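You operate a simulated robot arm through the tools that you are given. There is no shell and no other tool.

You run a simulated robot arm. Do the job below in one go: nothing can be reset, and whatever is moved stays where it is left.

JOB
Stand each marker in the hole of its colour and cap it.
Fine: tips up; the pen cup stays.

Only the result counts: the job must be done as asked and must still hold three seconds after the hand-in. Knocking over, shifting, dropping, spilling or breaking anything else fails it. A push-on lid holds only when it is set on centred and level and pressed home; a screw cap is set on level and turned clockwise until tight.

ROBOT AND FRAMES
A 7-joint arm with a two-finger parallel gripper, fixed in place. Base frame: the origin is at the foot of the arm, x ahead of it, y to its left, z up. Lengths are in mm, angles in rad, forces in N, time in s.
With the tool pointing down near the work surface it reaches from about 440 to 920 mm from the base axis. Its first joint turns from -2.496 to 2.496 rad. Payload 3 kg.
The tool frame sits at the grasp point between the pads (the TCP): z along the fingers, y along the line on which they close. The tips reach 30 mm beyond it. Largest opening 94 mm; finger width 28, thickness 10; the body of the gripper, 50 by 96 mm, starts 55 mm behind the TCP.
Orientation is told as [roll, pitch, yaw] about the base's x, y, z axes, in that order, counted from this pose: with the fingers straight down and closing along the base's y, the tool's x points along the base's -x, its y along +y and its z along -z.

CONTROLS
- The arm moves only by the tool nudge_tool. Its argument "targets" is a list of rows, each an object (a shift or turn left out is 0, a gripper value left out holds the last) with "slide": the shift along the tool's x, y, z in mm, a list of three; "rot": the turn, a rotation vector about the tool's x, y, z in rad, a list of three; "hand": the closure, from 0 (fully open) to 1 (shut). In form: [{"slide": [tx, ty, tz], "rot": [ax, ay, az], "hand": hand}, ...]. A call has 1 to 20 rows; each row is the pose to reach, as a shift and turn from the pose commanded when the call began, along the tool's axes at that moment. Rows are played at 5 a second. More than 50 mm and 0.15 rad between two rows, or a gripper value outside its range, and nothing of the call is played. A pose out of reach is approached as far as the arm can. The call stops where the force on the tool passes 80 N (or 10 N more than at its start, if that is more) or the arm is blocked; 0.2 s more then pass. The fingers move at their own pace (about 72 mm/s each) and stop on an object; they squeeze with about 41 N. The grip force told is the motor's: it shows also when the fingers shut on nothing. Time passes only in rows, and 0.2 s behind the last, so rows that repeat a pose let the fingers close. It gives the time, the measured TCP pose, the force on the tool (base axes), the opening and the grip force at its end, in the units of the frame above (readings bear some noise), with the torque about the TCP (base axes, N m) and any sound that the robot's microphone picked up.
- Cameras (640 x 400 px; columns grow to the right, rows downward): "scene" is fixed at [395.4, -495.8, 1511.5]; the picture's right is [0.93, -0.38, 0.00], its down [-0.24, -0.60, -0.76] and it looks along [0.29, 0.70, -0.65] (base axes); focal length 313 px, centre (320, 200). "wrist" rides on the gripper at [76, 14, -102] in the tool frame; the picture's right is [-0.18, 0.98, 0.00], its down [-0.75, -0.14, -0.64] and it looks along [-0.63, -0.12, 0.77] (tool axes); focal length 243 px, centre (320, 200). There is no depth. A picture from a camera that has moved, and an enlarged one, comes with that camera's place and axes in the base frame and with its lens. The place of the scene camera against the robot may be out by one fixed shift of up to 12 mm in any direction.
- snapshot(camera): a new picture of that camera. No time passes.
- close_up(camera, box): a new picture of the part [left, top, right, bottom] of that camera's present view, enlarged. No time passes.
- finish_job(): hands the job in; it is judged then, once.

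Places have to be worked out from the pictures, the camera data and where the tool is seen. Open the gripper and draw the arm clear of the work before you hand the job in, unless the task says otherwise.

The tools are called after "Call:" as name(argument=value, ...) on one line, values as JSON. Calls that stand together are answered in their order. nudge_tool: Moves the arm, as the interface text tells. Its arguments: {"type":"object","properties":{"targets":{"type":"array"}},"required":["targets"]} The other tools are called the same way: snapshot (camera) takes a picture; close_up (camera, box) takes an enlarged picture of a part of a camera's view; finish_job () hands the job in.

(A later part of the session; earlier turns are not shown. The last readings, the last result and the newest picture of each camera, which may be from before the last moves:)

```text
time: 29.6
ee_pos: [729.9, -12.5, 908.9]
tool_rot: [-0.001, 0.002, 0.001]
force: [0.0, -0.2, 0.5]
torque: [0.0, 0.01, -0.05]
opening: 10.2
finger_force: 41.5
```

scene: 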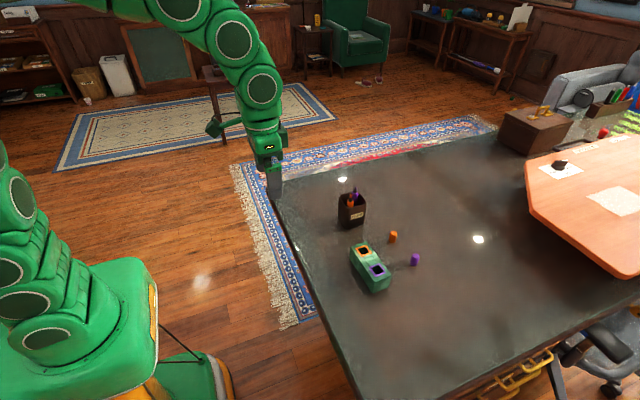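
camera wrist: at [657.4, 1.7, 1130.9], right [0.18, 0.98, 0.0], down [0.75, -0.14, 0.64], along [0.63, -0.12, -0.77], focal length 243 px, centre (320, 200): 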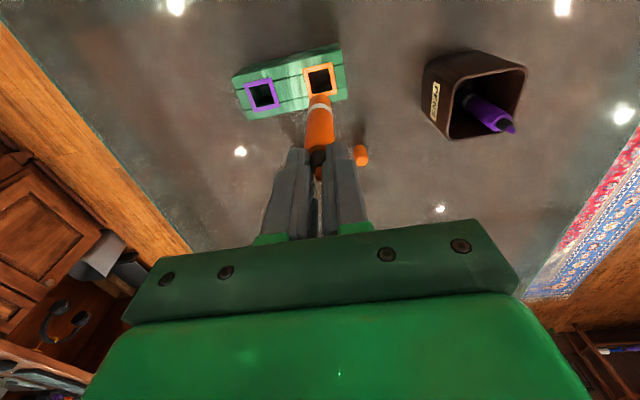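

Unloaded. I open the fingers gradually, then lift straight up to clear the tip.

Call:
nudge_tool(targets=[{"hand": 0.87}, {"hand": 0.8}, {"hand": 0.6}, {"hand": 0.5}, {"hand": 0.5}, {"slide": [0, 0, -10]}, {"slide": [0, 0, -25]}, {"slide": [0, 0, -45]}, {"slide": [0, 0, -70]}, {"slide": [0, 0, -95]}, {"slide": [0, 0, -95]}])

Call:
close_up(camera="scene", box=[340, 215, 388, 255])

Call:
snapshot(camera="wrist")

Call:
close_up(camera="wrist", box=[240, 60, 400, 160])

```text
time: 32.0
ee_pos: [728.4, -10.9, 1006.1]
tool_rot: [0.001, -0.001, 0.002]
force: [-1.1, 0.1, 0.0]
torque: [0.01, 0.01, 0.02]
opening: 46.9
finger_force: 0.0
```

```text
10.00 times, centred on (364, 235) of scene
camera zoom: at [395.4, -495.8, 1511.5], right [0.93, -0.38, 0.0], down [-0.24, -0.6, -0.76], along [0.29, 0.7, -0.65], focal length 3132 px, centre (-120, -150)
```

zoom: 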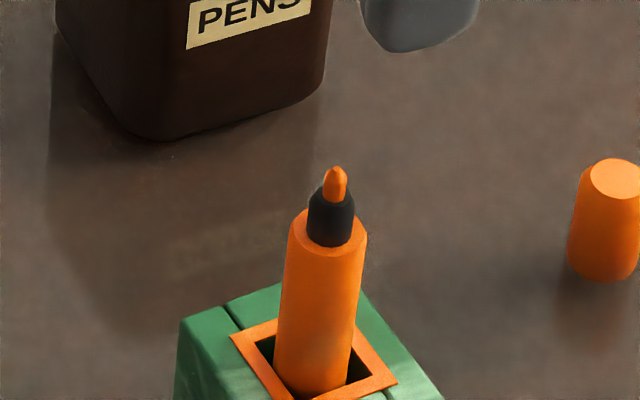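

```text
taken
camera wrist: at [652.5, 3.2, 1108.5], right [0.18, 0.98, 0.0], down [0.75, -0.14, 0.64], along [0.63, -0.12, -0.77], focal length 243 px, centre (320, 200)
```

wrist: 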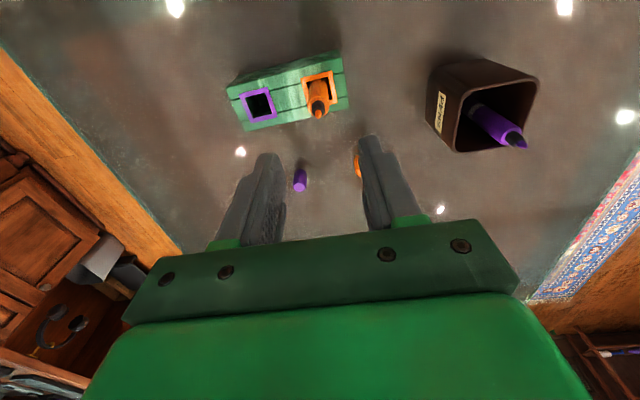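

```text
4.00 times, centred on (320, 110) of wrist
camera zoom: at [652.5, 3.2, 1108.5], right [0.18, 0.98, 0.0], down [0.75, -0.14, 0.64], along [0.63, -0.12, -0.77], focal length 970 px, centre (320, 560)
```

zoom: 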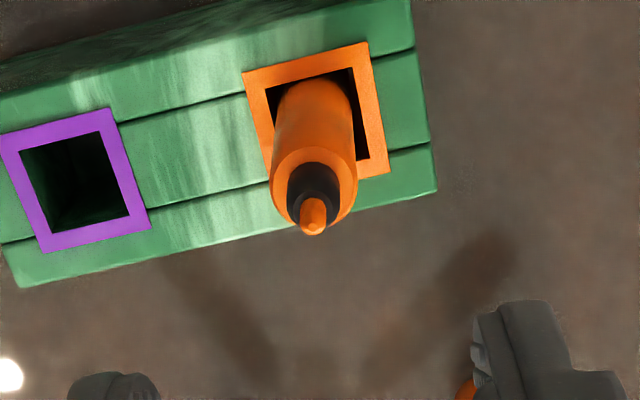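

The orange marker stands upright in its hole. Now I go above the purple marker in the cup at (793,176) and look again.

Call:
nudge_tool(targets=[{"slide": [-10, 30, 0], "hand": 0}, {"slide": [-20, 60, 0]}, {"slide": [-30, 90, 0]}, {"slide": [-40, 120, 0]}, {"slide": [-52, 155, 0]}, {"slide": [-63.5, 187.7, 0]}, {"slide": [-63.5, 187.7, 20]}, {"slide": [-63.5, 187.7, 44.4]}, {"slide": [-63.5, 187.7, 44.4]}, {"slide": [-63.5, 187.7, 44.4]}])

Call:
snapshot(camera="wrist")

Call:
close_up(camera="wrist", box=[230, 80, 422, 200])

Call:
close_up(camera="scene", box=[336, 185, 376, 210])

```text
time: 34.2
ee_pos: [792.2, 175.5, 958.5]
tool_rot: [0.001, 0.001, -0.001]
force: [0.5, -1.0, 0.6]
torque: [0.03, 0.02, 0.01]
opening: 93.9
finger_force: 0.0
```

```text
taken
camera wrist: at [717.5, 190.5, 1061.5], right [0.18, 0.98, 0.0], down [0.75, -0.14, 0.64], along [0.63, -0.12, -0.77], focal length 243 px, centre (320, 200)
```

wrist: 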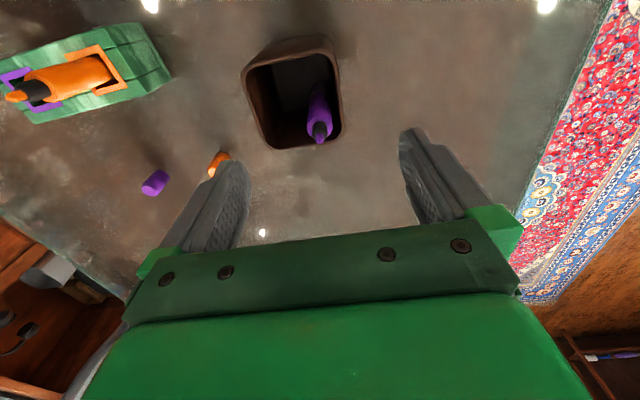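

```text
3.33 times, centred on (326, 140) of wrist
camera zoom: at [717.5, 190.5, 1061.5], right [0.18, 0.98, 0.0], down [0.75, -0.14, 0.64], along [0.63, -0.12, -0.77], focal length 809 px, centre (300, 400)
```

zoom: 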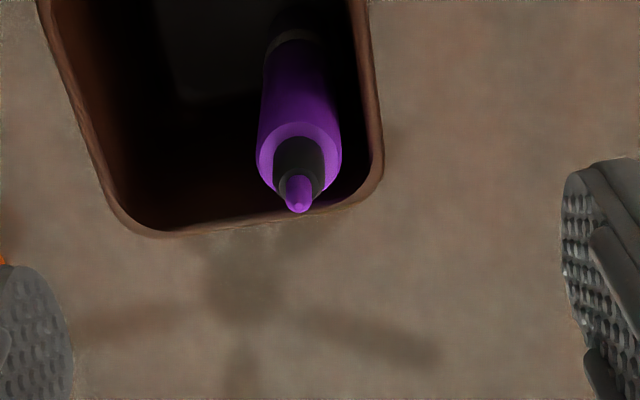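

```text
16.00 times, centred on (356, 198) of scene
camera zoom: at [395.4, -495.8, 1511.5], right [0.93, -0.38, 0.0], down [-0.24, -0.6, -0.76], along [0.29, 0.7, -0.65], focal length 5011 px, centre (-256, 240)
```

zoom: 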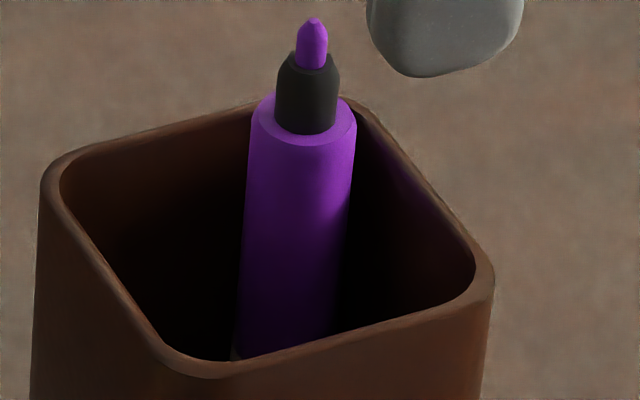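

The cup is unmoved and the purple marker is upright; refined axis ≈(795,176). I lower to the same neck height (TCP z≈907) and check alignment before closing.

Call:
nudge_tool(targets=[{"slide": [-1, 0, 15]}, {"slide": [-2, 0, 30]}, {"slide": [-2, 0, 42]}, {"slide": [-2, 0, 54]}, {"slide": [-2, 0, 54]}, {"slide": [-2, 0, 54]}])

Call:
close_up(camera="wrist", box=[220, 100, 412, 220])

Call:
close_up(camera="scene", box=[336, 180, 376, 205])

```text
time: 35.6
ee_pos: [794.9, 174.5, 905.4]
tool_rot: [-0.001, 0.0, 0.0]
force: [0.2, 0.6, 0.4]
torque: [0.0, 0.01, 0.05]
opening: 94.1
finger_force: 0.0
```

```text
3.33 times, centred on (316, 160) of wrist
camera zoom: at [720.1, 189.4, 1008.0], right [0.18, 0.98, 0.0], down [0.75, -0.14, 0.64], along [0.63, -0.12, -0.77], focal length 809 px, centre (333, 333)
```

zoom: 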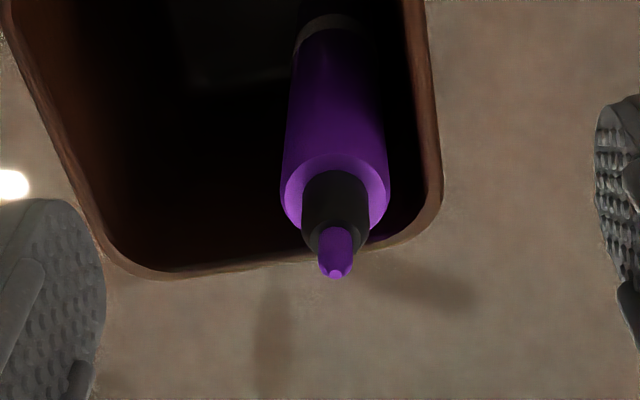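

```text
16.00 times, centred on (356, 192) of scene
camera zoom: at [395.4, -495.8, 1511.5], right [0.93, -0.38, 0.0], down [-0.24, -0.6, -0.76], along [0.29, 0.7, -0.65], focal length 5011 px, centre (-256, 320)
```

zoom: 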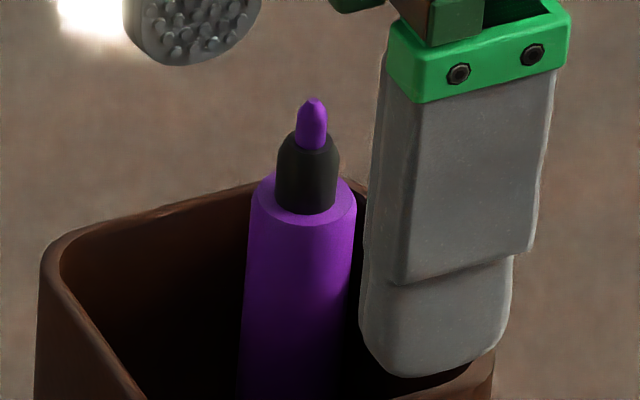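

The relative position matches the orange grasp (tip within ~1 mm of the finger midplane). I close on the neck.

Call:
nudge_tool(targets=[{"slide": [0, 0.2, 0], "hand": 0.5}, {"slide": [0, 0.2, 0], "hand": 0.7}, {"slide": [0, 0.2, 0], "hand": 0.8}, {"slide": [0, 0.2, 0], "hand": 1.0}, {"slide": [0, 0.2, 0], "hand": 1.0}, {"slide": [0, 0.2, 0], "hand": 1.0}])

Call:
close_up(camera="wrist", box=[220, 100, 412, 220])

```text
time: 37.0
ee_pos: [795.8, 176.0, 906.4]
tool_rot: [-0.001, 0.0, -0.001]
force: [-0.1, -1.0, 5.2]
torque: [0.02, -0.1, 0.01]
opening: 10.1
finger_force: 41.0
```

```text
3.33 times, centred on (316, 160) of wrist
camera zoom: at [720.4, 189.3, 1008.8], right [0.18, 0.98, 0.0], down [0.75, -0.14, 0.64], along [0.63, -0.12, -0.77], focal length 809 px, centre (333, 333)
```

zoom: 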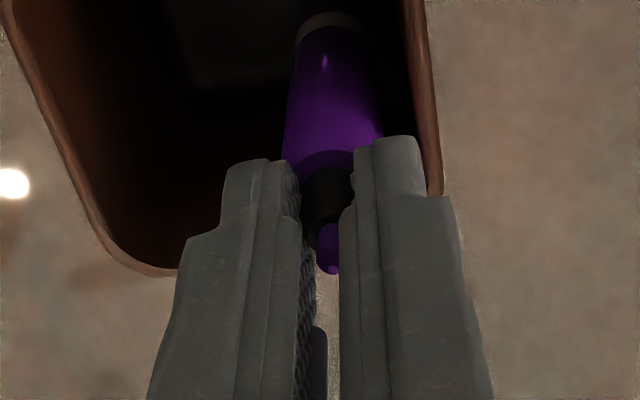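

Purple neck is gripped (10.1 mm, 41 N). I lift straight up and carry it along x≈795, away from the orange marker, to y≈−84.

Call:
nudge_tool(targets=[{"slide": [0, 0, -3]}, {"slide": [0, 0, -8]}, {"slide": [0, 0, -16]}, {"slide": [0, 0, -28]}, {"slide": [0, 0, -45]}, {"slide": [0, 0, -65]}, {"slide": [0, 0, -85]}, {"slide": [0, 0, -105]}, {"slide": [0, 0, -123]}, {"slide": [0, 0, -123]}])

Call:
close_up(camera="scene", box=[320, 150, 416, 230])

```text
time: 39.2
ee_pos: [796.5, 174.7, 1028.0]
tool_rot: [0.0, 0.0, -0.001]
force: [0.0, 0.1, -0.4]
torque: [-0.02, -0.02, -0.02]
opening: 10.2
finger_force: 41.1
```

```text
5.00 times, centred on (368, 190) of scene
camera zoom: at [395.4, -495.8, 1511.5], right [0.93, -0.38, 0.0], down [-0.24, -0.6, -0.76], along [0.29, 0.7, -0.65], focal length 1566 px, centre (80, 250)
```

zoom: 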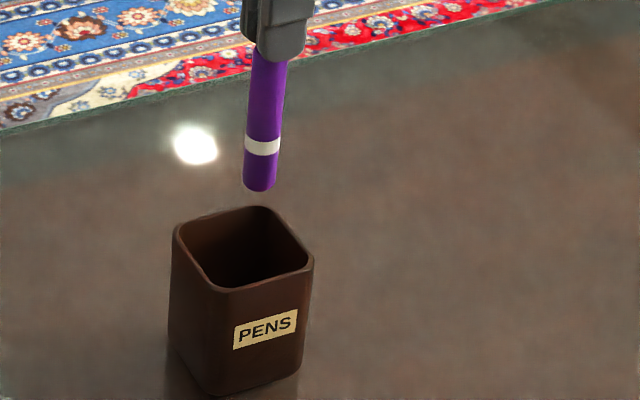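

Clear of the cup. I carry it over to above the purple hole, coming in along x at y≈−83.7.

Call:
nudge_tool(targets=[{"slide": [0, -10, 0]}, {"slide": [0, -35, 0]}, {"slide": [0, -65, 0]}, {"slide": [0, -95, 0]}, {"slide": [0, -125, 0]}, {"slide": [0, -155, 0]}, {"slide": [0, -185, 0]}, {"slide": [0, -215, 0]}, {"slide": [0, -240, 0]}, {"slide": [0, -256, 0]}, {"slide": [0, -259.9, 0]}, {"slide": [10, -259.9, 0]}, {"slide": [30, -259.9, 0]}, {"slide": [50, -259.9, 0]}, {"slide": [60, -259.9, 0]}, {"slide": [62.3, -259.9, 0]}, {"slide": [62.3, -259.9, 0]}, {"slide": [62.3, -259.9, 0]}])

Call:
snapshot(camera="wrist")

Call:
close_up(camera="wrist", box=[220, 50, 412, 170])

Call:
close_up(camera="scene", box=[336, 190, 416, 290])

```text
time: 43.0
ee_pos: [733.3, -84.8, 1028.8]
tool_rot: [0.002, 0.001, 0.0]
force: [-0.2, -0.3, -0.3]
torque: [-0.01, -0.02, 0.02]
opening: 10.6
finger_force: 41.0
```

```text
taken
camera wrist: at [658.9, -70.1, 1132.0], right [0.18, 0.98, 0.0], down [0.75, -0.14, 0.64], along [0.63, -0.12, -0.77], focal length 243 px, centre (320, 200)
```

wrist: 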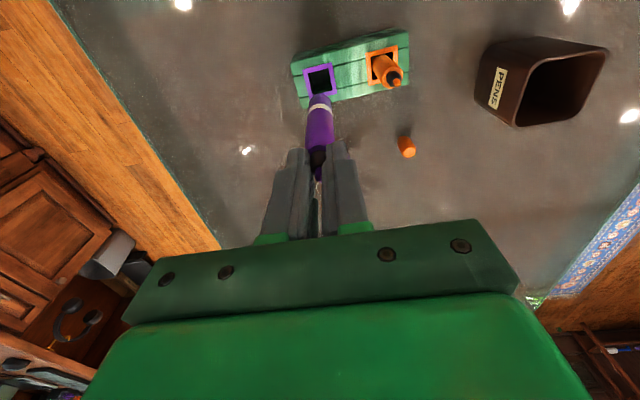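

```text
3.33 times, centred on (316, 110) of wrist
camera zoom: at [658.9, -70.1, 1132.0], right [0.18, 0.98, 0.0], down [0.75, -0.14, 0.64], along [0.63, -0.12, -0.77], focal length 809 px, centre (333, 500)
```

zoom: 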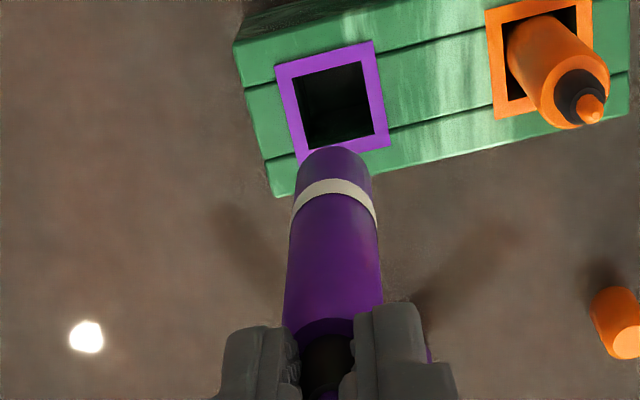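

```text
4.00 times, centred on (376, 240) of scene
camera zoom: at [395.4, -495.8, 1511.5], right [0.93, -0.38, 0.0], down [-0.24, -0.6, -0.76], along [0.29, 0.7, -0.65], focal length 1253 px, centre (96, 40)
```

zoom: 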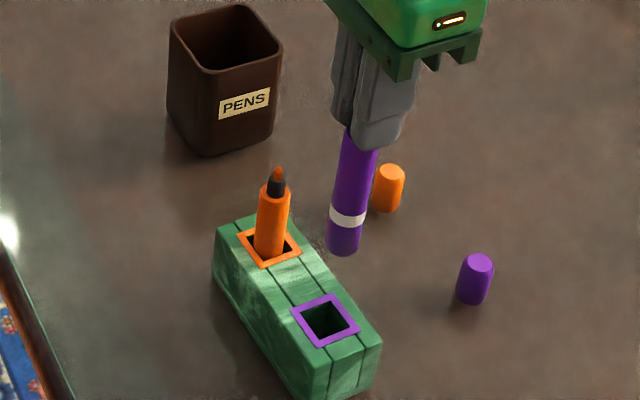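

The view matches the orange case almost exactly, so I apply the same net correction (−2.7 mm in x) and lower to just above the hole mouth to check.

Call:
nudge_tool(targets=[{"slide": [2.7, 0, 15]}, {"slide": [2.7, 0, 30]}, {"slide": [2.7, 0, 45]}, {"slide": [2.7, 0, 58]}, {"slide": [2.7, 0, 66]}, {"slide": [2.7, 0, 70]}, {"slide": [2.7, 0, 70]}, {"slide": [2.7, 0, 70]}])

Call:
close_up(camera="wrist", box=[240, 30, 400, 130])

Call:
close_up(camera="scene", box=[361, 254, 393, 274])

```text
time: 44.8
ee_pos: [731.4, -86.5, 959.0]
tool_rot: [0.001, 0.0, -0.002]
force: [0.2, 0.4, -0.5]
torque: [0.02, 0.01, -0.01]
opening: 10.4
finger_force: 41.6
```

```text
4.00 times, centred on (320, 80) of wrist
camera zoom: at [655.0, -72.0, 1061.9], right [0.18, 0.98, 0.0], down [0.75, -0.14, 0.64], along [0.63, -0.12, -0.77], focal length 970 px, centre (320, 680)
```

zoom: 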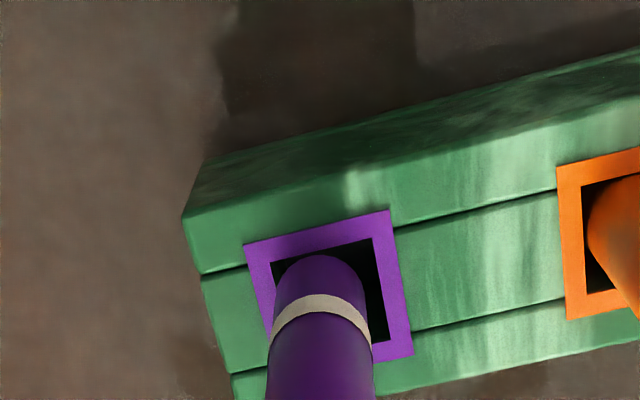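

```text
16.00 times, centred on (377, 264) of scene
camera zoom: at [395.4, -495.8, 1511.5], right [0.93, -0.38, 0.0], down [-0.24, -0.6, -0.76], along [0.29, 0.7, -0.65], focal length 5011 px, centre (-592, -824)
```

zoom: 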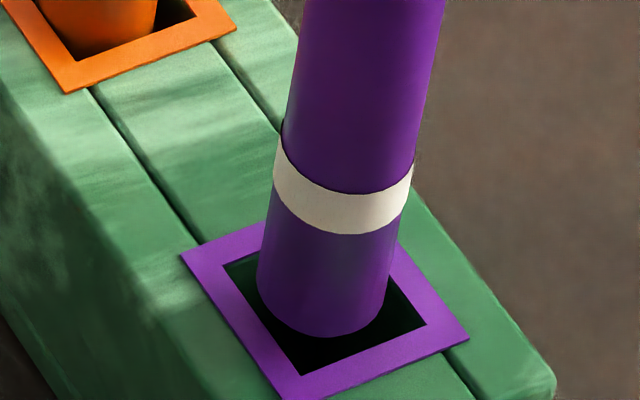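

Both views agree that the marker is off by about (−1.8, −2.6) mm from the hole centre. I correct without descending and re-check.

Call:
nudge_tool(targets=[{"slide": [-1, 1.4, 0]}, {"slide": [-1.8, 2.6, 0]}, {"slide": [-1.8, 2.6, 0]}, {"slide": [-1.8, 2.6, 0]}])

Call:
close_up(camera="wrist", box=[240, 30, 400, 130])

Call:
close_up(camera="scene", box=[361, 254, 393, 274])

```text
time: 45.8
ee_pos: [732.5, -81.9, 959.8]
tool_rot: [-0.001, 0.001, -0.001]
force: [-0.2, -0.3, -0.8]
torque: [-0.02, -0.03, 0.0]
opening: 10.6
finger_force: 41.2
```

```text
4.00 times, centred on (320, 80) of wrist
camera zoom: at [657.5, -68.7, 1062.1], right [0.18, 0.98, 0.0], down [0.75, -0.14, 0.64], along [0.63, -0.12, -0.77], focal length 970 px, centre (320, 680)
```

zoom: 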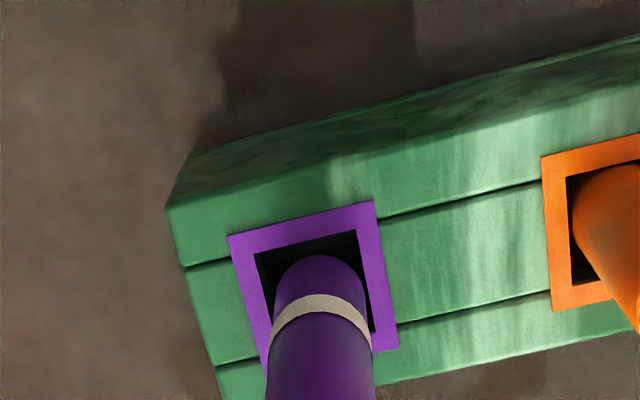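

```text
16.00 times, centred on (377, 264) of scene
camera zoom: at [395.4, -495.8, 1511.5], right [0.93, -0.38, 0.0], down [-0.24, -0.6, -0.76], along [0.29, 0.7, -0.65], focal length 5011 px, centre (-592, -824)
```

zoom: 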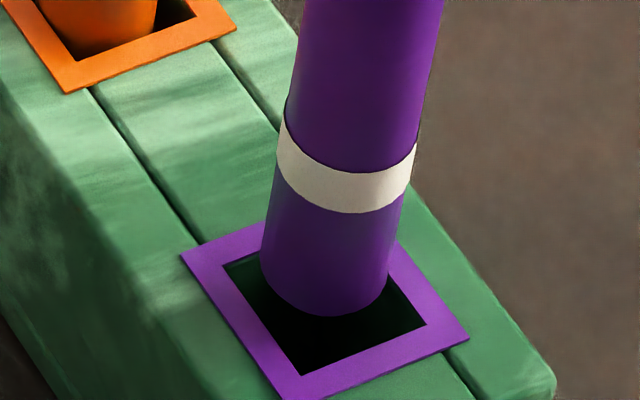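

Now it overshoots slightly in +y (about 1.5 mm). I correct by −1.4 mm in y, −0.3 mm in x and look again.

Call:
nudge_tool(targets=[{"slide": [0.3, -0.7, 0]}, {"slide": [0.3, -1.4, 0]}, {"slide": [0.3, -1.4, 0]}, {"slide": [0.3, -1.4, 0]}, {"slide": [0.3, -1.4, 0]}])

Call:
close_up(camera="wrist", box=[240, 30, 400, 130])

Call:
close_up(camera="scene", box=[361, 254, 393, 274])

```text
time: 47.0
ee_pos: [732.1, -85.0, 959.0]
tool_rot: [0.0, -0.001, 0.001]
force: [-0.6, -0.5, -0.4]
torque: [-0.03, -0.03, 0.01]
opening: 10.3
finger_force: 40.8
```

```text
4.00 times, centred on (320, 80) of wrist
camera zoom: at [656.7, -69.6, 1061.7], right [0.18, 0.98, 0.0], down [0.75, -0.14, 0.64], along [0.63, -0.12, -0.77], focal length 970 px, centre (320, 680)
```

zoom: 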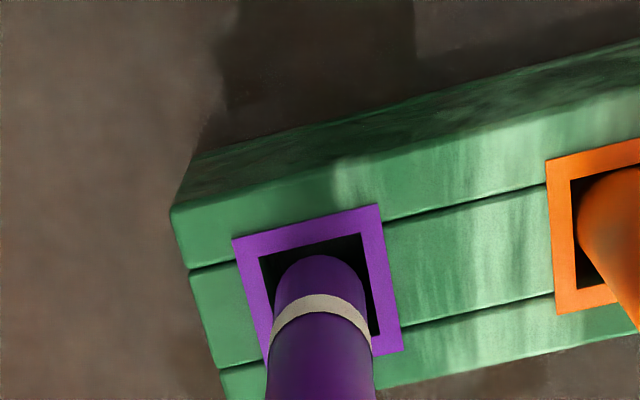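

```text
16.00 times, centred on (377, 264) of scene
camera zoom: at [395.4, -495.8, 1511.5], right [0.93, -0.38, 0.0], down [-0.24, -0.6, -0.76], along [0.29, 0.7, -0.65], focal length 5011 px, centre (-592, -824)
```

zoom: 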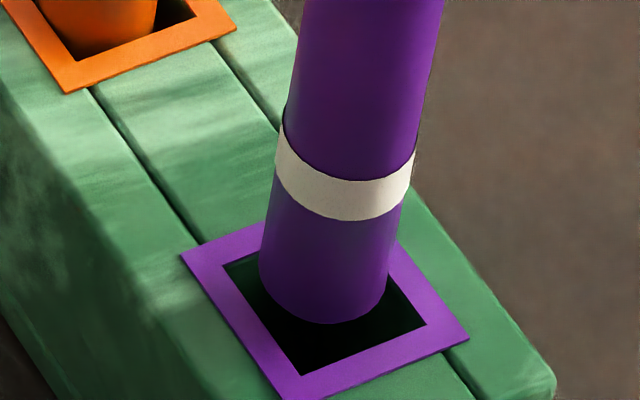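

Centred within ~0.5 mm in both views. I lower into the hole in small steps with a +0.4 mm x trim.

Call:
nudge_tool(targets=[{"slide": [-0.4, 0, 1]}, {"slide": [-0.4, 0, 3]}, {"slide": [-0.4, 0, 6]}, {"slide": [-0.4, 0, 9]}, {"slide": [-0.4, 0, 12]}, {"slide": [-0.4, 0, 15]}, {"slide": [-0.4, 0, 15]}])

Call:
close_up(camera="wrist", box=[240, 30, 400, 130])

Call:
close_up(camera="scene", box=[361, 250, 393, 270])

```text
time: 48.6
ee_pos: [732.6, -83.4, 943.6]
tool_rot: [0.001, 0.001, 0.0]
force: [0.7, -0.3, 0.3]
torque: [-0.01, -0.03, 0.01]
opening: 10.2
finger_force: 41.2
```

```text
4.00 times, centred on (320, 80) of wrist
camera zoom: at [656.7, -68.9, 1046.5], right [0.18, 0.98, 0.0], down [0.75, -0.14, 0.64], along [0.63, -0.12, -0.77], focal length 970 px, centre (320, 680)
```

zoom: 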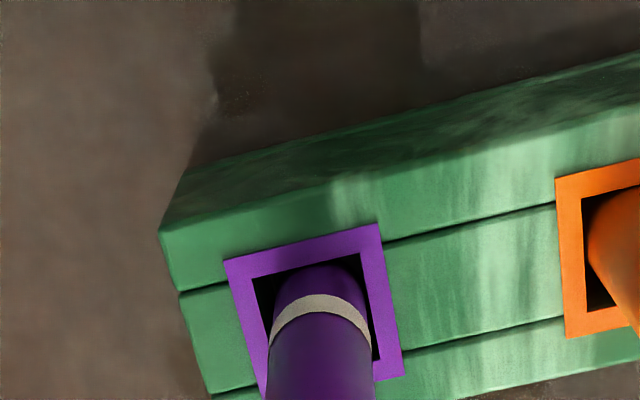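

```text
16.00 times, centred on (377, 260) of scene
camera zoom: at [395.4, -495.8, 1511.5], right [0.93, -0.38, 0.0], down [-0.24, -0.6, -0.76], along [0.29, 0.7, -0.65], focal length 5011 px, centre (-592, -760)
```

zoom: 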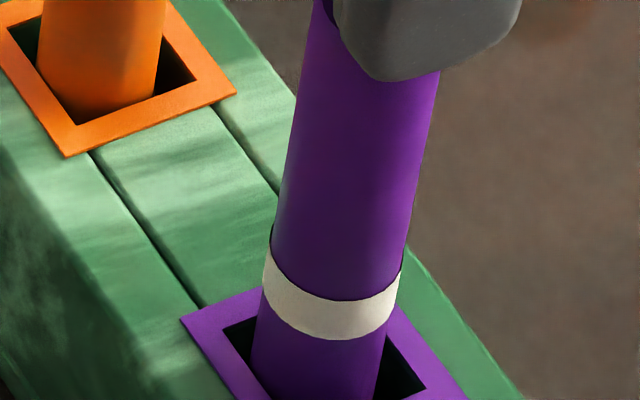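

Inside the hole with no force. I trim y by −0.6 mm and lower 30 mm further, to just above the expected floor contact.

Call:
nudge_tool(targets=[{"slide": [0, -0.6, 3]}, {"slide": [0, -0.6, 7]}, {"slide": [0, -0.6, 11]}, {"slide": [0, -0.6, 15]}, {"slide": [0, -0.6, 19]}, {"slide": [0, -0.6, 23]}, {"slide": [0, -0.6, 27]}, {"slide": [0, -0.6, 30]}, {"slide": [0, -0.6, 31]}, {"slide": [0, -0.6, 31]}])

```text
time: 50.8
ee_pos: [732.9, -83.8, 913.9]
tool_rot: [0.0, -0.003, 0.0]
force: [-0.4, 0.1, -0.1]
torque: [0.0, 0.02, 0.01]
opening: 10.4
finger_force: 41.2
```

Still free at z≈914. I go down 3 mm in 1 mm steps.

Call:
nudge_tool(targets=[{"slide": [0, 0, 1]}, {"slide": [0, 0, 2]}, {"slide": [0, 0, 3]}, {"slide": [0, 0, 3]}])

```text
time: 51.8
ee_pos: [731.9, -83.9, 909.8]
tool_rot: [-0.001, -0.001, -0.001]
force: [-0.5, -0.6, -0.4]
torque: [0.0, -0.01, 0.0]
opening: 10.3
finger_force: 41.4
```

No contact yet at z≈911 commanded. Another 1.5 mm in half-millimetre steps.

Call:
nudge_tool(targets=[{"slide": [0, 0, 0.5]}, {"slide": [0, 0, 1]}, {"slide": [0, 0, 1.5]}, {"slide": [0, 0, 1.5]}])

```text
time: 52.8
ee_pos: [731.5, -84.1, 908.9]
tool_rot: [0.0, 0.002, 0.001]
force: [-0.8, -0.7, 6.0]
torque: [0.02, -0.01, 0.02]
opening: 10.2
finger_force: 41.4
```

Light floor contact (6 N). I raise 0.3 mm, release gradually, and lift straight up.

Call:
nudge_tool(targets=[{"slide": [0, 0, -0.3]}, {"slide": [0, 0, -0.3], "hand": 0.87}, {"slide": [0, 0, -0.3], "hand": 0.8}, {"slide": [0, 0, -0.3], "hand": 0.65}, {"slide": [0, 0, -0.3], "hand": 0.65}, {"slide": [0, 0, -10]}, {"slide": [0, 0, -25]}, {"slide": [0, 0, -45]}, {"slide": [0, 0, -70]}, {"slide": [0, 0, -95]}, {"slide": [0, 0, -95]}, {"slide": [0, 0, -95]}])

Call:
close_up(camera="scene", box=[340, 210, 420, 270])

Call:
close_up(camera="wrist", box=[240, 50, 432, 170])

```text
time: 55.4
ee_pos: [731.0, -83.9, 1004.0]
tool_rot: [-0.001, 0.0, 0.0]
force: [0.2, 0.0, 0.0]
torque: [0.01, 0.01, 0.01]
opening: 32.8
finger_force: 0.1
```

```text
6.67 times, centred on (380, 240) of scene
camera zoom: at [395.4, -495.8, 1511.5], right [0.93, -0.38, 0.0], down [-0.24, -0.6, -0.76], along [0.29, 0.7, -0.65], focal length 2088 px, centre (-80, -67)
```

zoom: 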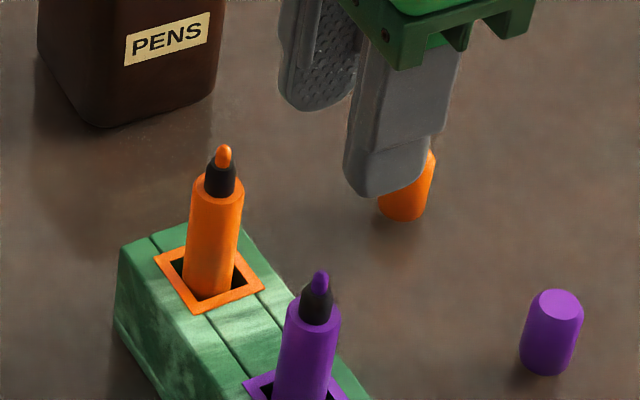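

```text
3.33 times, centred on (336, 110) of wrist
camera zoom: at [655.4, -70.3, 1106.0], right [0.18, 0.98, 0.0], down [0.75, -0.14, 0.64], along [0.63, -0.12, -0.77], focal length 809 px, centre (267, 500)
```

zoom: 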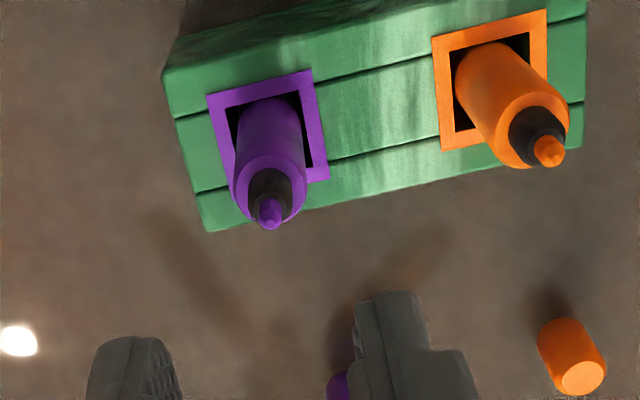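

Both markers stand upright in their holes and the cup is undisturbed. Next the orange cap: I move above it at about (862,30) with the fingers open and look.

Call:
nudge_tool(targets=[{"slide": [-26, 22, 0], "hand": 0.3}, {"slide": [-52, 45, 0]}, {"slide": [-78, 68, 0]}, {"slide": [-104, 91, 0]}, {"slide": [-130, 113.5, 0]}, {"slide": [-130, 113.5, 25]}, {"slide": [-130, 113.5, 50]}, {"slide": [-130, 113.5, 75]}, {"slide": [-130, 113.5, 100]}, {"slide": [-130, 113.5, 110]}, {"slide": [-130, 113.5, 110]}, {"slide": [-130, 113.5, 110]}, {"slide": [-130, 113.5, 110]}])

Call:
snapshot(camera="wrist")

Call:
close_up(camera="wrist", box=[240, 90, 400, 190])

Call:
close_up(camera="scene", box=[360, 200, 424, 250])

```text
time: 58.2
ee_pos: [863.0, 30.0, 893.7]
tool_rot: [0.0, -0.001, 0.0]
force: [0.5, 0.3, -0.5]
torque: [0.0, 0.05, 0.01]
opening: 65.6
finger_force: 0.2
```

```text
taken
camera wrist: at [788.6, 43.4, 996.5], right [0.18, 0.98, 0.0], down [0.75, -0.14, 0.64], along [0.63, -0.12, -0.77], focal length 243 px, centre (320, 200)
```

wrist: 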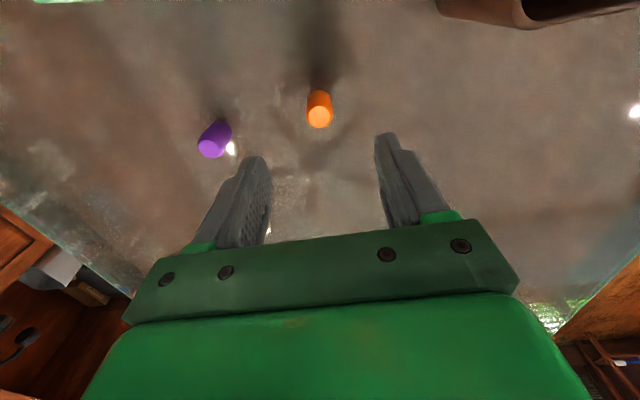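

```text
4.00 times, centred on (320, 140) of wrist
camera zoom: at [788.6, 43.4, 996.5], right [0.18, 0.98, 0.0], down [0.75, -0.14, 0.64], along [0.63, -0.12, -0.77], focal length 970 px, centre (320, 440)
```

zoom: 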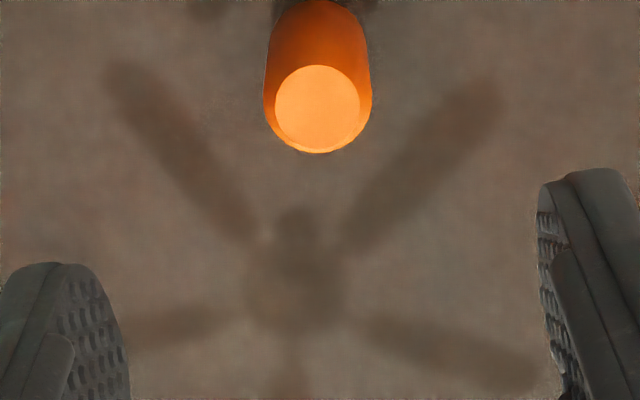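

```text
8.00 times, centred on (392, 225) of scene
camera zoom: at [395.4, -495.8, 1511.5], right [0.93, -0.38, 0.0], down [-0.24, -0.6, -0.76], along [0.29, 0.7, -0.65], focal length 2506 px, centre (-256, 0)
```

zoom: 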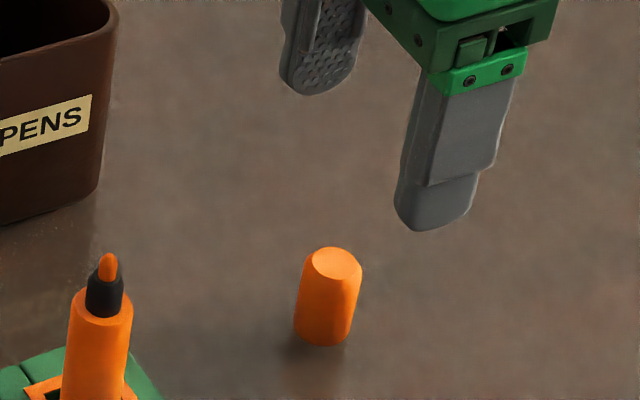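

The cap appears about 3 mm toward −x from the TCP. I shift −2.5 mm in x, descend to z≈850 with tips above the cap's lower half, and look again.

Call:
nudge_tool(targets=[{"slide": [2.5, 0, 12]}, {"slide": [2.5, 0, 24]}, {"slide": [2.5, 0, 36]}, {"slide": [2.5, 0, 44.5]}, {"slide": [2.5, 0, 44.5]}, {"slide": [2.5, 0, 44.5]}])

Call:
close_up(camera="wrist", box=[240, 100, 400, 200])

Call:
close_up(camera="scene", box=[372, 210, 420, 250])

```text
time: 59.6
ee_pos: [859.7, 29.3, 849.2]
tool_rot: [-0.001, 0.0, 0.0]
force: [-0.1, -1.2, -0.4]
torque: [0.0, 0.01, -0.01]
opening: 65.8
finger_force: 0.0
```

```text
4.00 times, centred on (320, 150) of wrist
camera zoom: at [784.0, 44.2, 951.9], right [0.18, 0.98, 0.0], down [0.75, -0.14, 0.64], along [0.63, -0.12, -0.77], focal length 970 px, centre (320, 400)
```

zoom: 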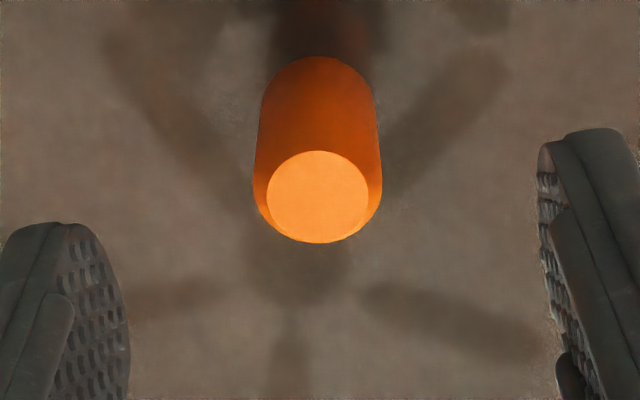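

```text
10.00 times, centred on (396, 230) of scene
camera zoom: at [395.4, -495.8, 1511.5], right [0.93, -0.38, 0.0], down [-0.24, -0.6, -0.76], along [0.29, 0.7, -0.65], focal length 3132 px, centre (-440, -100)
```

zoom: 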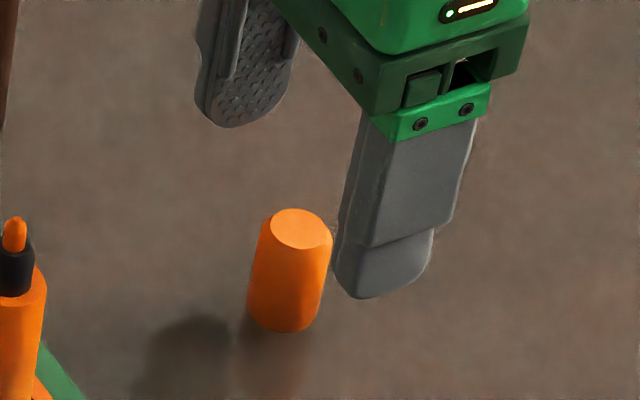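

The cap is centred in y and within ~2 mm in x. I lower to TCP z≈820 (tips ≈790, well above the table) and check in both views before closing.

Call:
nudge_tool(targets=[{"slide": [0, 0, 8]}, {"slide": [0, 0, 16]}, {"slide": [0, 0, 24]}, {"slide": [0, 0, 30]}, {"slide": [0, 0, 30]}, {"slide": [0, 0, 30]}])

Call:
close_up(camera="wrist", box=[240, 110, 400, 210])

Call:
close_up(camera="scene", box=[372, 215, 420, 255])

```text
time: 61.0
ee_pos: [860.6, 28.3, 820.4]
tool_rot: [0.001, 0.001, 0.0]
force: [0.3, 0.8, 0.3]
torque: [-0.03, 0.01, 0.02]
opening: 65.8
finger_force: 0.0
```

```text
4.00 times, centred on (320, 160) of wrist
camera zoom: at [784.2, 43.1, 923.3], right [0.18, 0.98, 0.0], down [0.75, -0.14, 0.64], along [0.63, -0.12, -0.77], focal length 970 px, centre (320, 360)
```

zoom: 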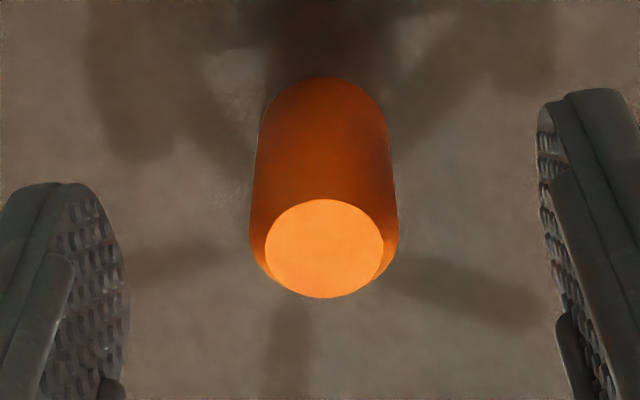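

```text
10.00 times, centred on (396, 235) of scene
camera zoom: at [395.4, -495.8, 1511.5], right [0.93, -0.38, 0.0], down [-0.24, -0.6, -0.76], along [0.29, 0.7, -0.65], focal length 3132 px, centre (-440, -150)
```

zoom: 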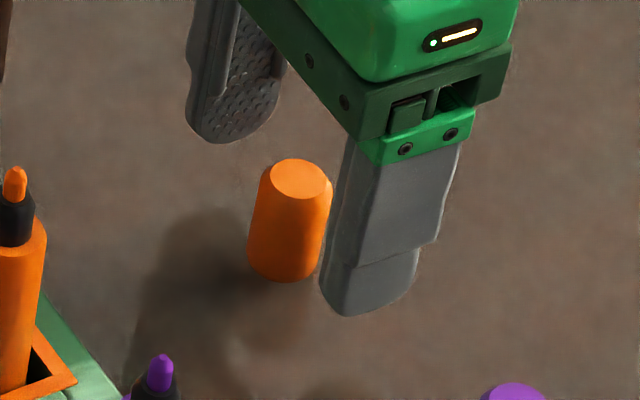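

The cap is within ~1 mm of the TCP axis, top ≈803–806. I lower 4 mm more and close on it.

Call:
nudge_tool(targets=[{"slide": [0, 0.2, 2]}, {"slide": [0, 0.2, 4]}, {"slide": [0, 0.2, 4], "hand": 0.6}, {"slide": [0, 0.2, 4], "hand": 0.7}, {"slide": [0, 0.2, 4], "hand": 0.75}, {"slide": [0, 0.2, 4], "hand": 0.8}, {"slide": [0, 0.2, 4], "hand": 1.0}, {"slide": [0, 0.2, 4], "hand": 1.0}, {"slide": [0, 0.2, 4], "hand": 1.0}])

Call:
close_up(camera="wrist", box=[240, 110, 400, 210])

Call:
close_up(camera="scene", box=[372, 215, 420, 255])

```text
time: 63.0
ee_pos: [861.7, 29.7, 817.0]
tool_rot: [0.0, 0.001, -0.001]
force: [-0.6, 1.0, -0.9]
torque: [-0.03, 0.01, 0.0]
opening: 19.7
finger_force: 40.4
```

```text
4.00 times, centred on (320, 160) of wrist
camera zoom: at [785.4, 43.7, 919.1], right [0.18, 0.98, 0.0], down [0.75, -0.14, 0.64], along [0.63, -0.12, -0.77], focal length 970 px, centre (320, 360)
```

zoom: 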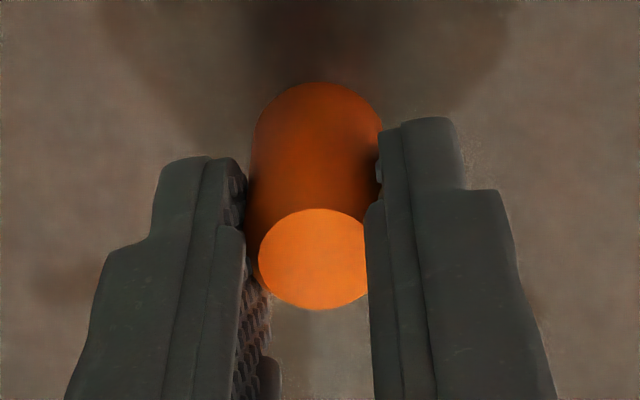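

```text
10.00 times, centred on (396, 235) of scene
camera zoom: at [395.4, -495.8, 1511.5], right [0.93, -0.38, 0.0], down [-0.24, -0.6, -0.76], along [0.29, 0.7, -0.65], focal length 3132 px, centre (-440, -150)
```

zoom: 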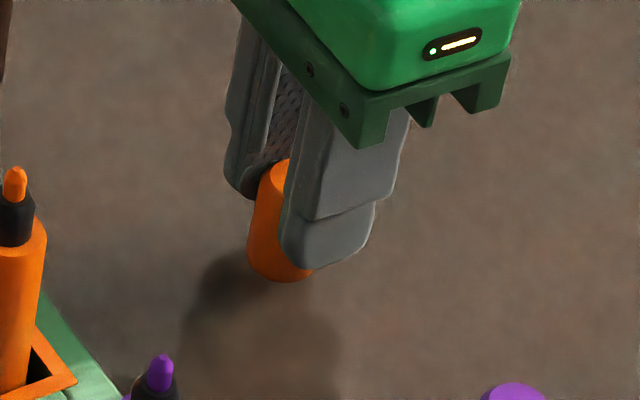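

The cap is held (opening 19.7 mm). I lift it straight up and bring it over near the orange marker at a height well above its tip.

Call:
nudge_tool(targets=[{"slide": [0, 0, -4]}, {"slide": [0, 0, -12]}, {"slide": [0, 0, -30]}, {"slide": [0, 0, -55]}, {"slide": [0, 0, -85]}, {"slide": [0, 0, -115]}, {"slide": [0, 0, -145]}, {"slide": [0, 0, -169]}, {"slide": [10, -4, -169]}, {"slide": [35, -12, -169]}, {"slide": [65, -22, -169]}, {"slide": [95, -33, -169]}, {"slide": [118, -41, -169]}, {"slide": [127.9, -43.8, -169]}, {"slide": [127.9, -43.8, -169]}, {"slide": [127.9, -43.8, -169]}, {"slide": [127.9, -43.8, -169]}])

Call:
snapshot(camera="wrist")

Call:
close_up(camera="wrist", box=[240, 80, 400, 180])

Call:
close_up(camera="scene", box=[340, 200, 404, 250])

```text
time: 66.6
ee_pos: [733.8, -14.1, 985.9]
tool_rot: [-0.001, 0.0, -0.001]
force: [-0.1, -0.1, 0.6]
torque: [0.0, 0.01, 0.03]
opening: 19.6
finger_force: 40.7
```

```text
taken
camera wrist: at [656.8, 0.0, 1088.7], right [0.18, 0.98, 0.0], down [0.75, -0.14, 0.64], along [0.63, -0.12, -0.77], focal length 243 px, centre (320, 200)
```

wrist: 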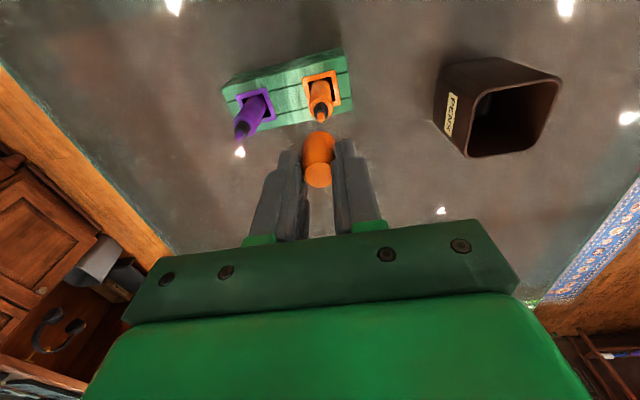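

```text
4.00 times, centred on (320, 130) of wrist
camera zoom: at [656.8, 0.0, 1088.7], right [0.18, 0.98, 0.0], down [0.75, -0.14, 0.64], along [0.63, -0.12, -0.77], focal length 970 px, centre (320, 480)
```

zoom: 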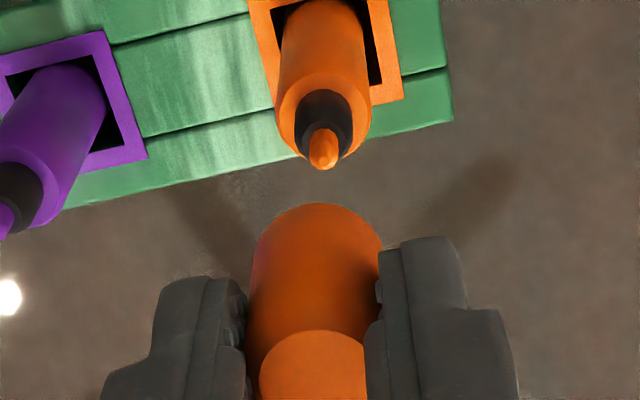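

```text
8.00 times, centred on (372, 225) of scene
camera zoom: at [395.4, -495.8, 1511.5], right [0.93, -0.38, 0.0], down [-0.24, -0.6, -0.76], along [0.29, 0.7, -0.65], focal length 2506 px, centre (-96, 0)
```

zoom: 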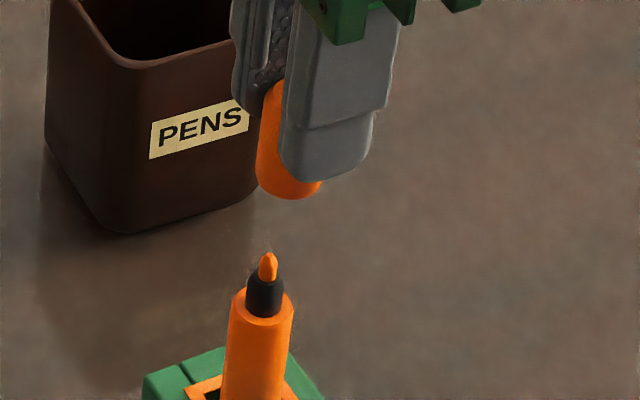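

The marker tip is about (−4,+1.3) mm from the TCP axis. I zoom in to check whether the cap is held level before aligning.

Call:
close_up(camera="wrist", box=[272, 120, 368, 180])

Call:
close_up(camera="scene", box=[358, 208, 390, 228])

Call:
close_up(camera="scene", box=[356, 214, 396, 254])

```text
6.67 times, centred on (320, 150) of wrist
camera zoom: at [656.8, 0.0, 1088.7], right [0.18, 0.98, 0.0], down [0.75, -0.14, 0.64], along [0.63, -0.12, -0.77], focal length 1618 px, centre (320, 533)
```

zoom: 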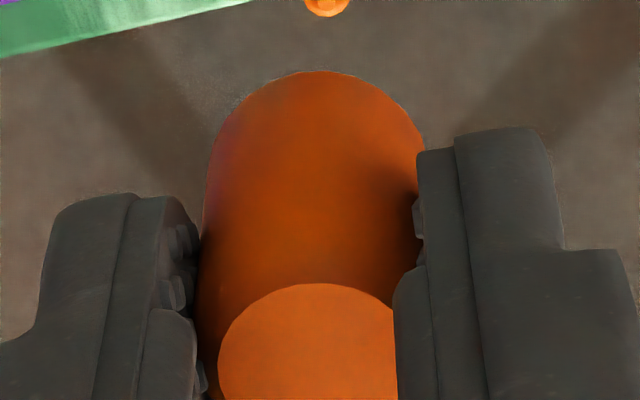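

```text
16.00 times, centred on (374, 218) of scene
camera zoom: at [395.4, -495.8, 1511.5], right [0.93, -0.38, 0.0], down [-0.24, -0.6, -0.76], along [0.29, 0.7, -0.65], focal length 5011 px, centre (-544, -88)
```

zoom: 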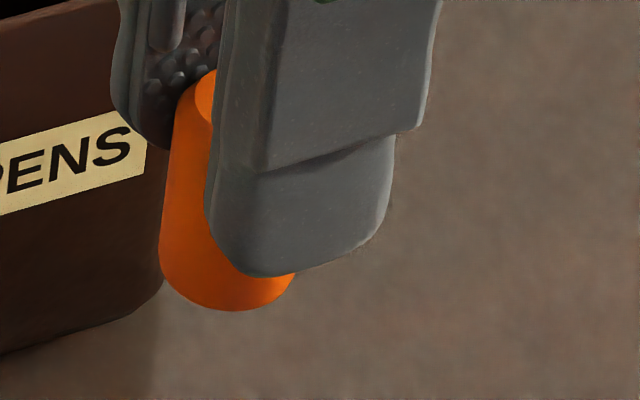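

```text
10.00 times, centred on (376, 234) of scene
camera zoom: at [395.4, -495.8, 1511.5], right [0.93, -0.38, 0.0], down [-0.24, -0.6, -0.76], along [0.29, 0.7, -0.65], focal length 3132 px, centre (-240, -140)
```

zoom: 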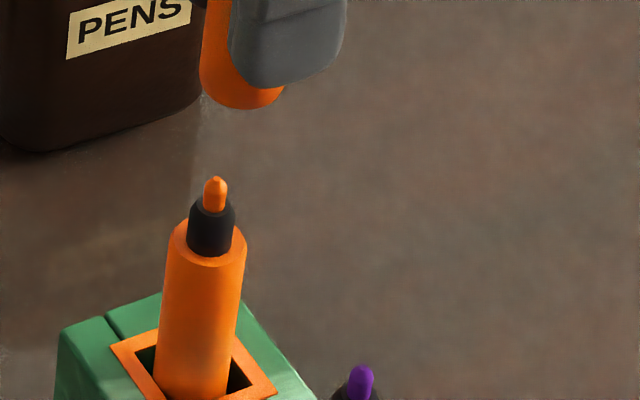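

The cap is essentially level in the grip. Marker relative to cap is about (−3.6, −0.7) mm in both views; I shift by that and lower 25 mm so the cap mouth is ~10 mm above the tip, then check.

Call:
nudge_tool(targets=[{"slide": [1.8, -0.4, 0]}, {"slide": [3.5, -0.7, 0]}, {"slide": [3.5, -0.7, 8]}, {"slide": [3.5, -0.7, 16]}, {"slide": [3.5, -0.7, 25]}, {"slide": [3.5, -0.7, 25]}, {"slide": [3.5, -0.7, 25]}, {"slide": [3.5, -0.7, 25]}])

Call:
close_up(camera="wrist", box=[256, 70, 384, 150])

Call:
close_up(camera="scene", box=[354, 218, 386, 238])

```text
time: 68.4
ee_pos: [728.4, -14.2, 960.8]
tool_rot: [0.0, 0.001, 0.0]
force: [0.5, 1.0, 0.3]
torque: [0.01, 0.03, -0.03]
opening: 19.7
finger_force: 40.9
```

```text
5.00 times, centred on (320, 110) of wrist
camera zoom: at [652.3, -0.4, 1062.7], right [0.18, 0.98, 0.0], down [0.75, -0.14, 0.64], along [0.63, -0.12, -0.77], focal length 1213 px, centre (320, 650)
```

zoom: 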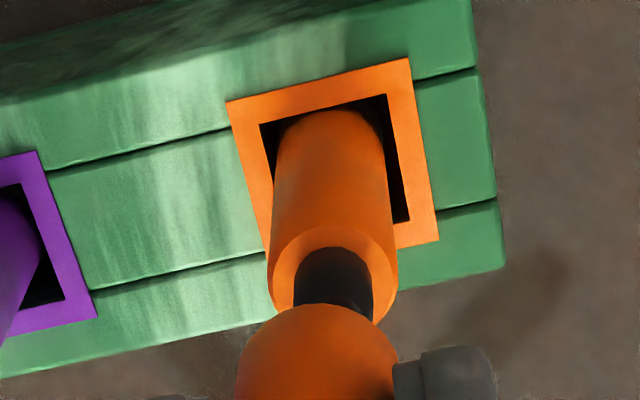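

```text
16.00 times, centred on (370, 228) of scene
camera zoom: at [395.4, -495.8, 1511.5], right [0.93, -0.38, 0.0], down [-0.24, -0.6, -0.76], along [0.29, 0.7, -0.65], focal length 5011 px, centre (-480, -248)
```

zoom: 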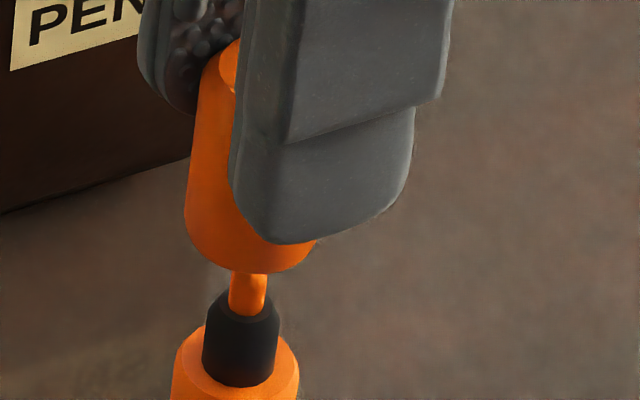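

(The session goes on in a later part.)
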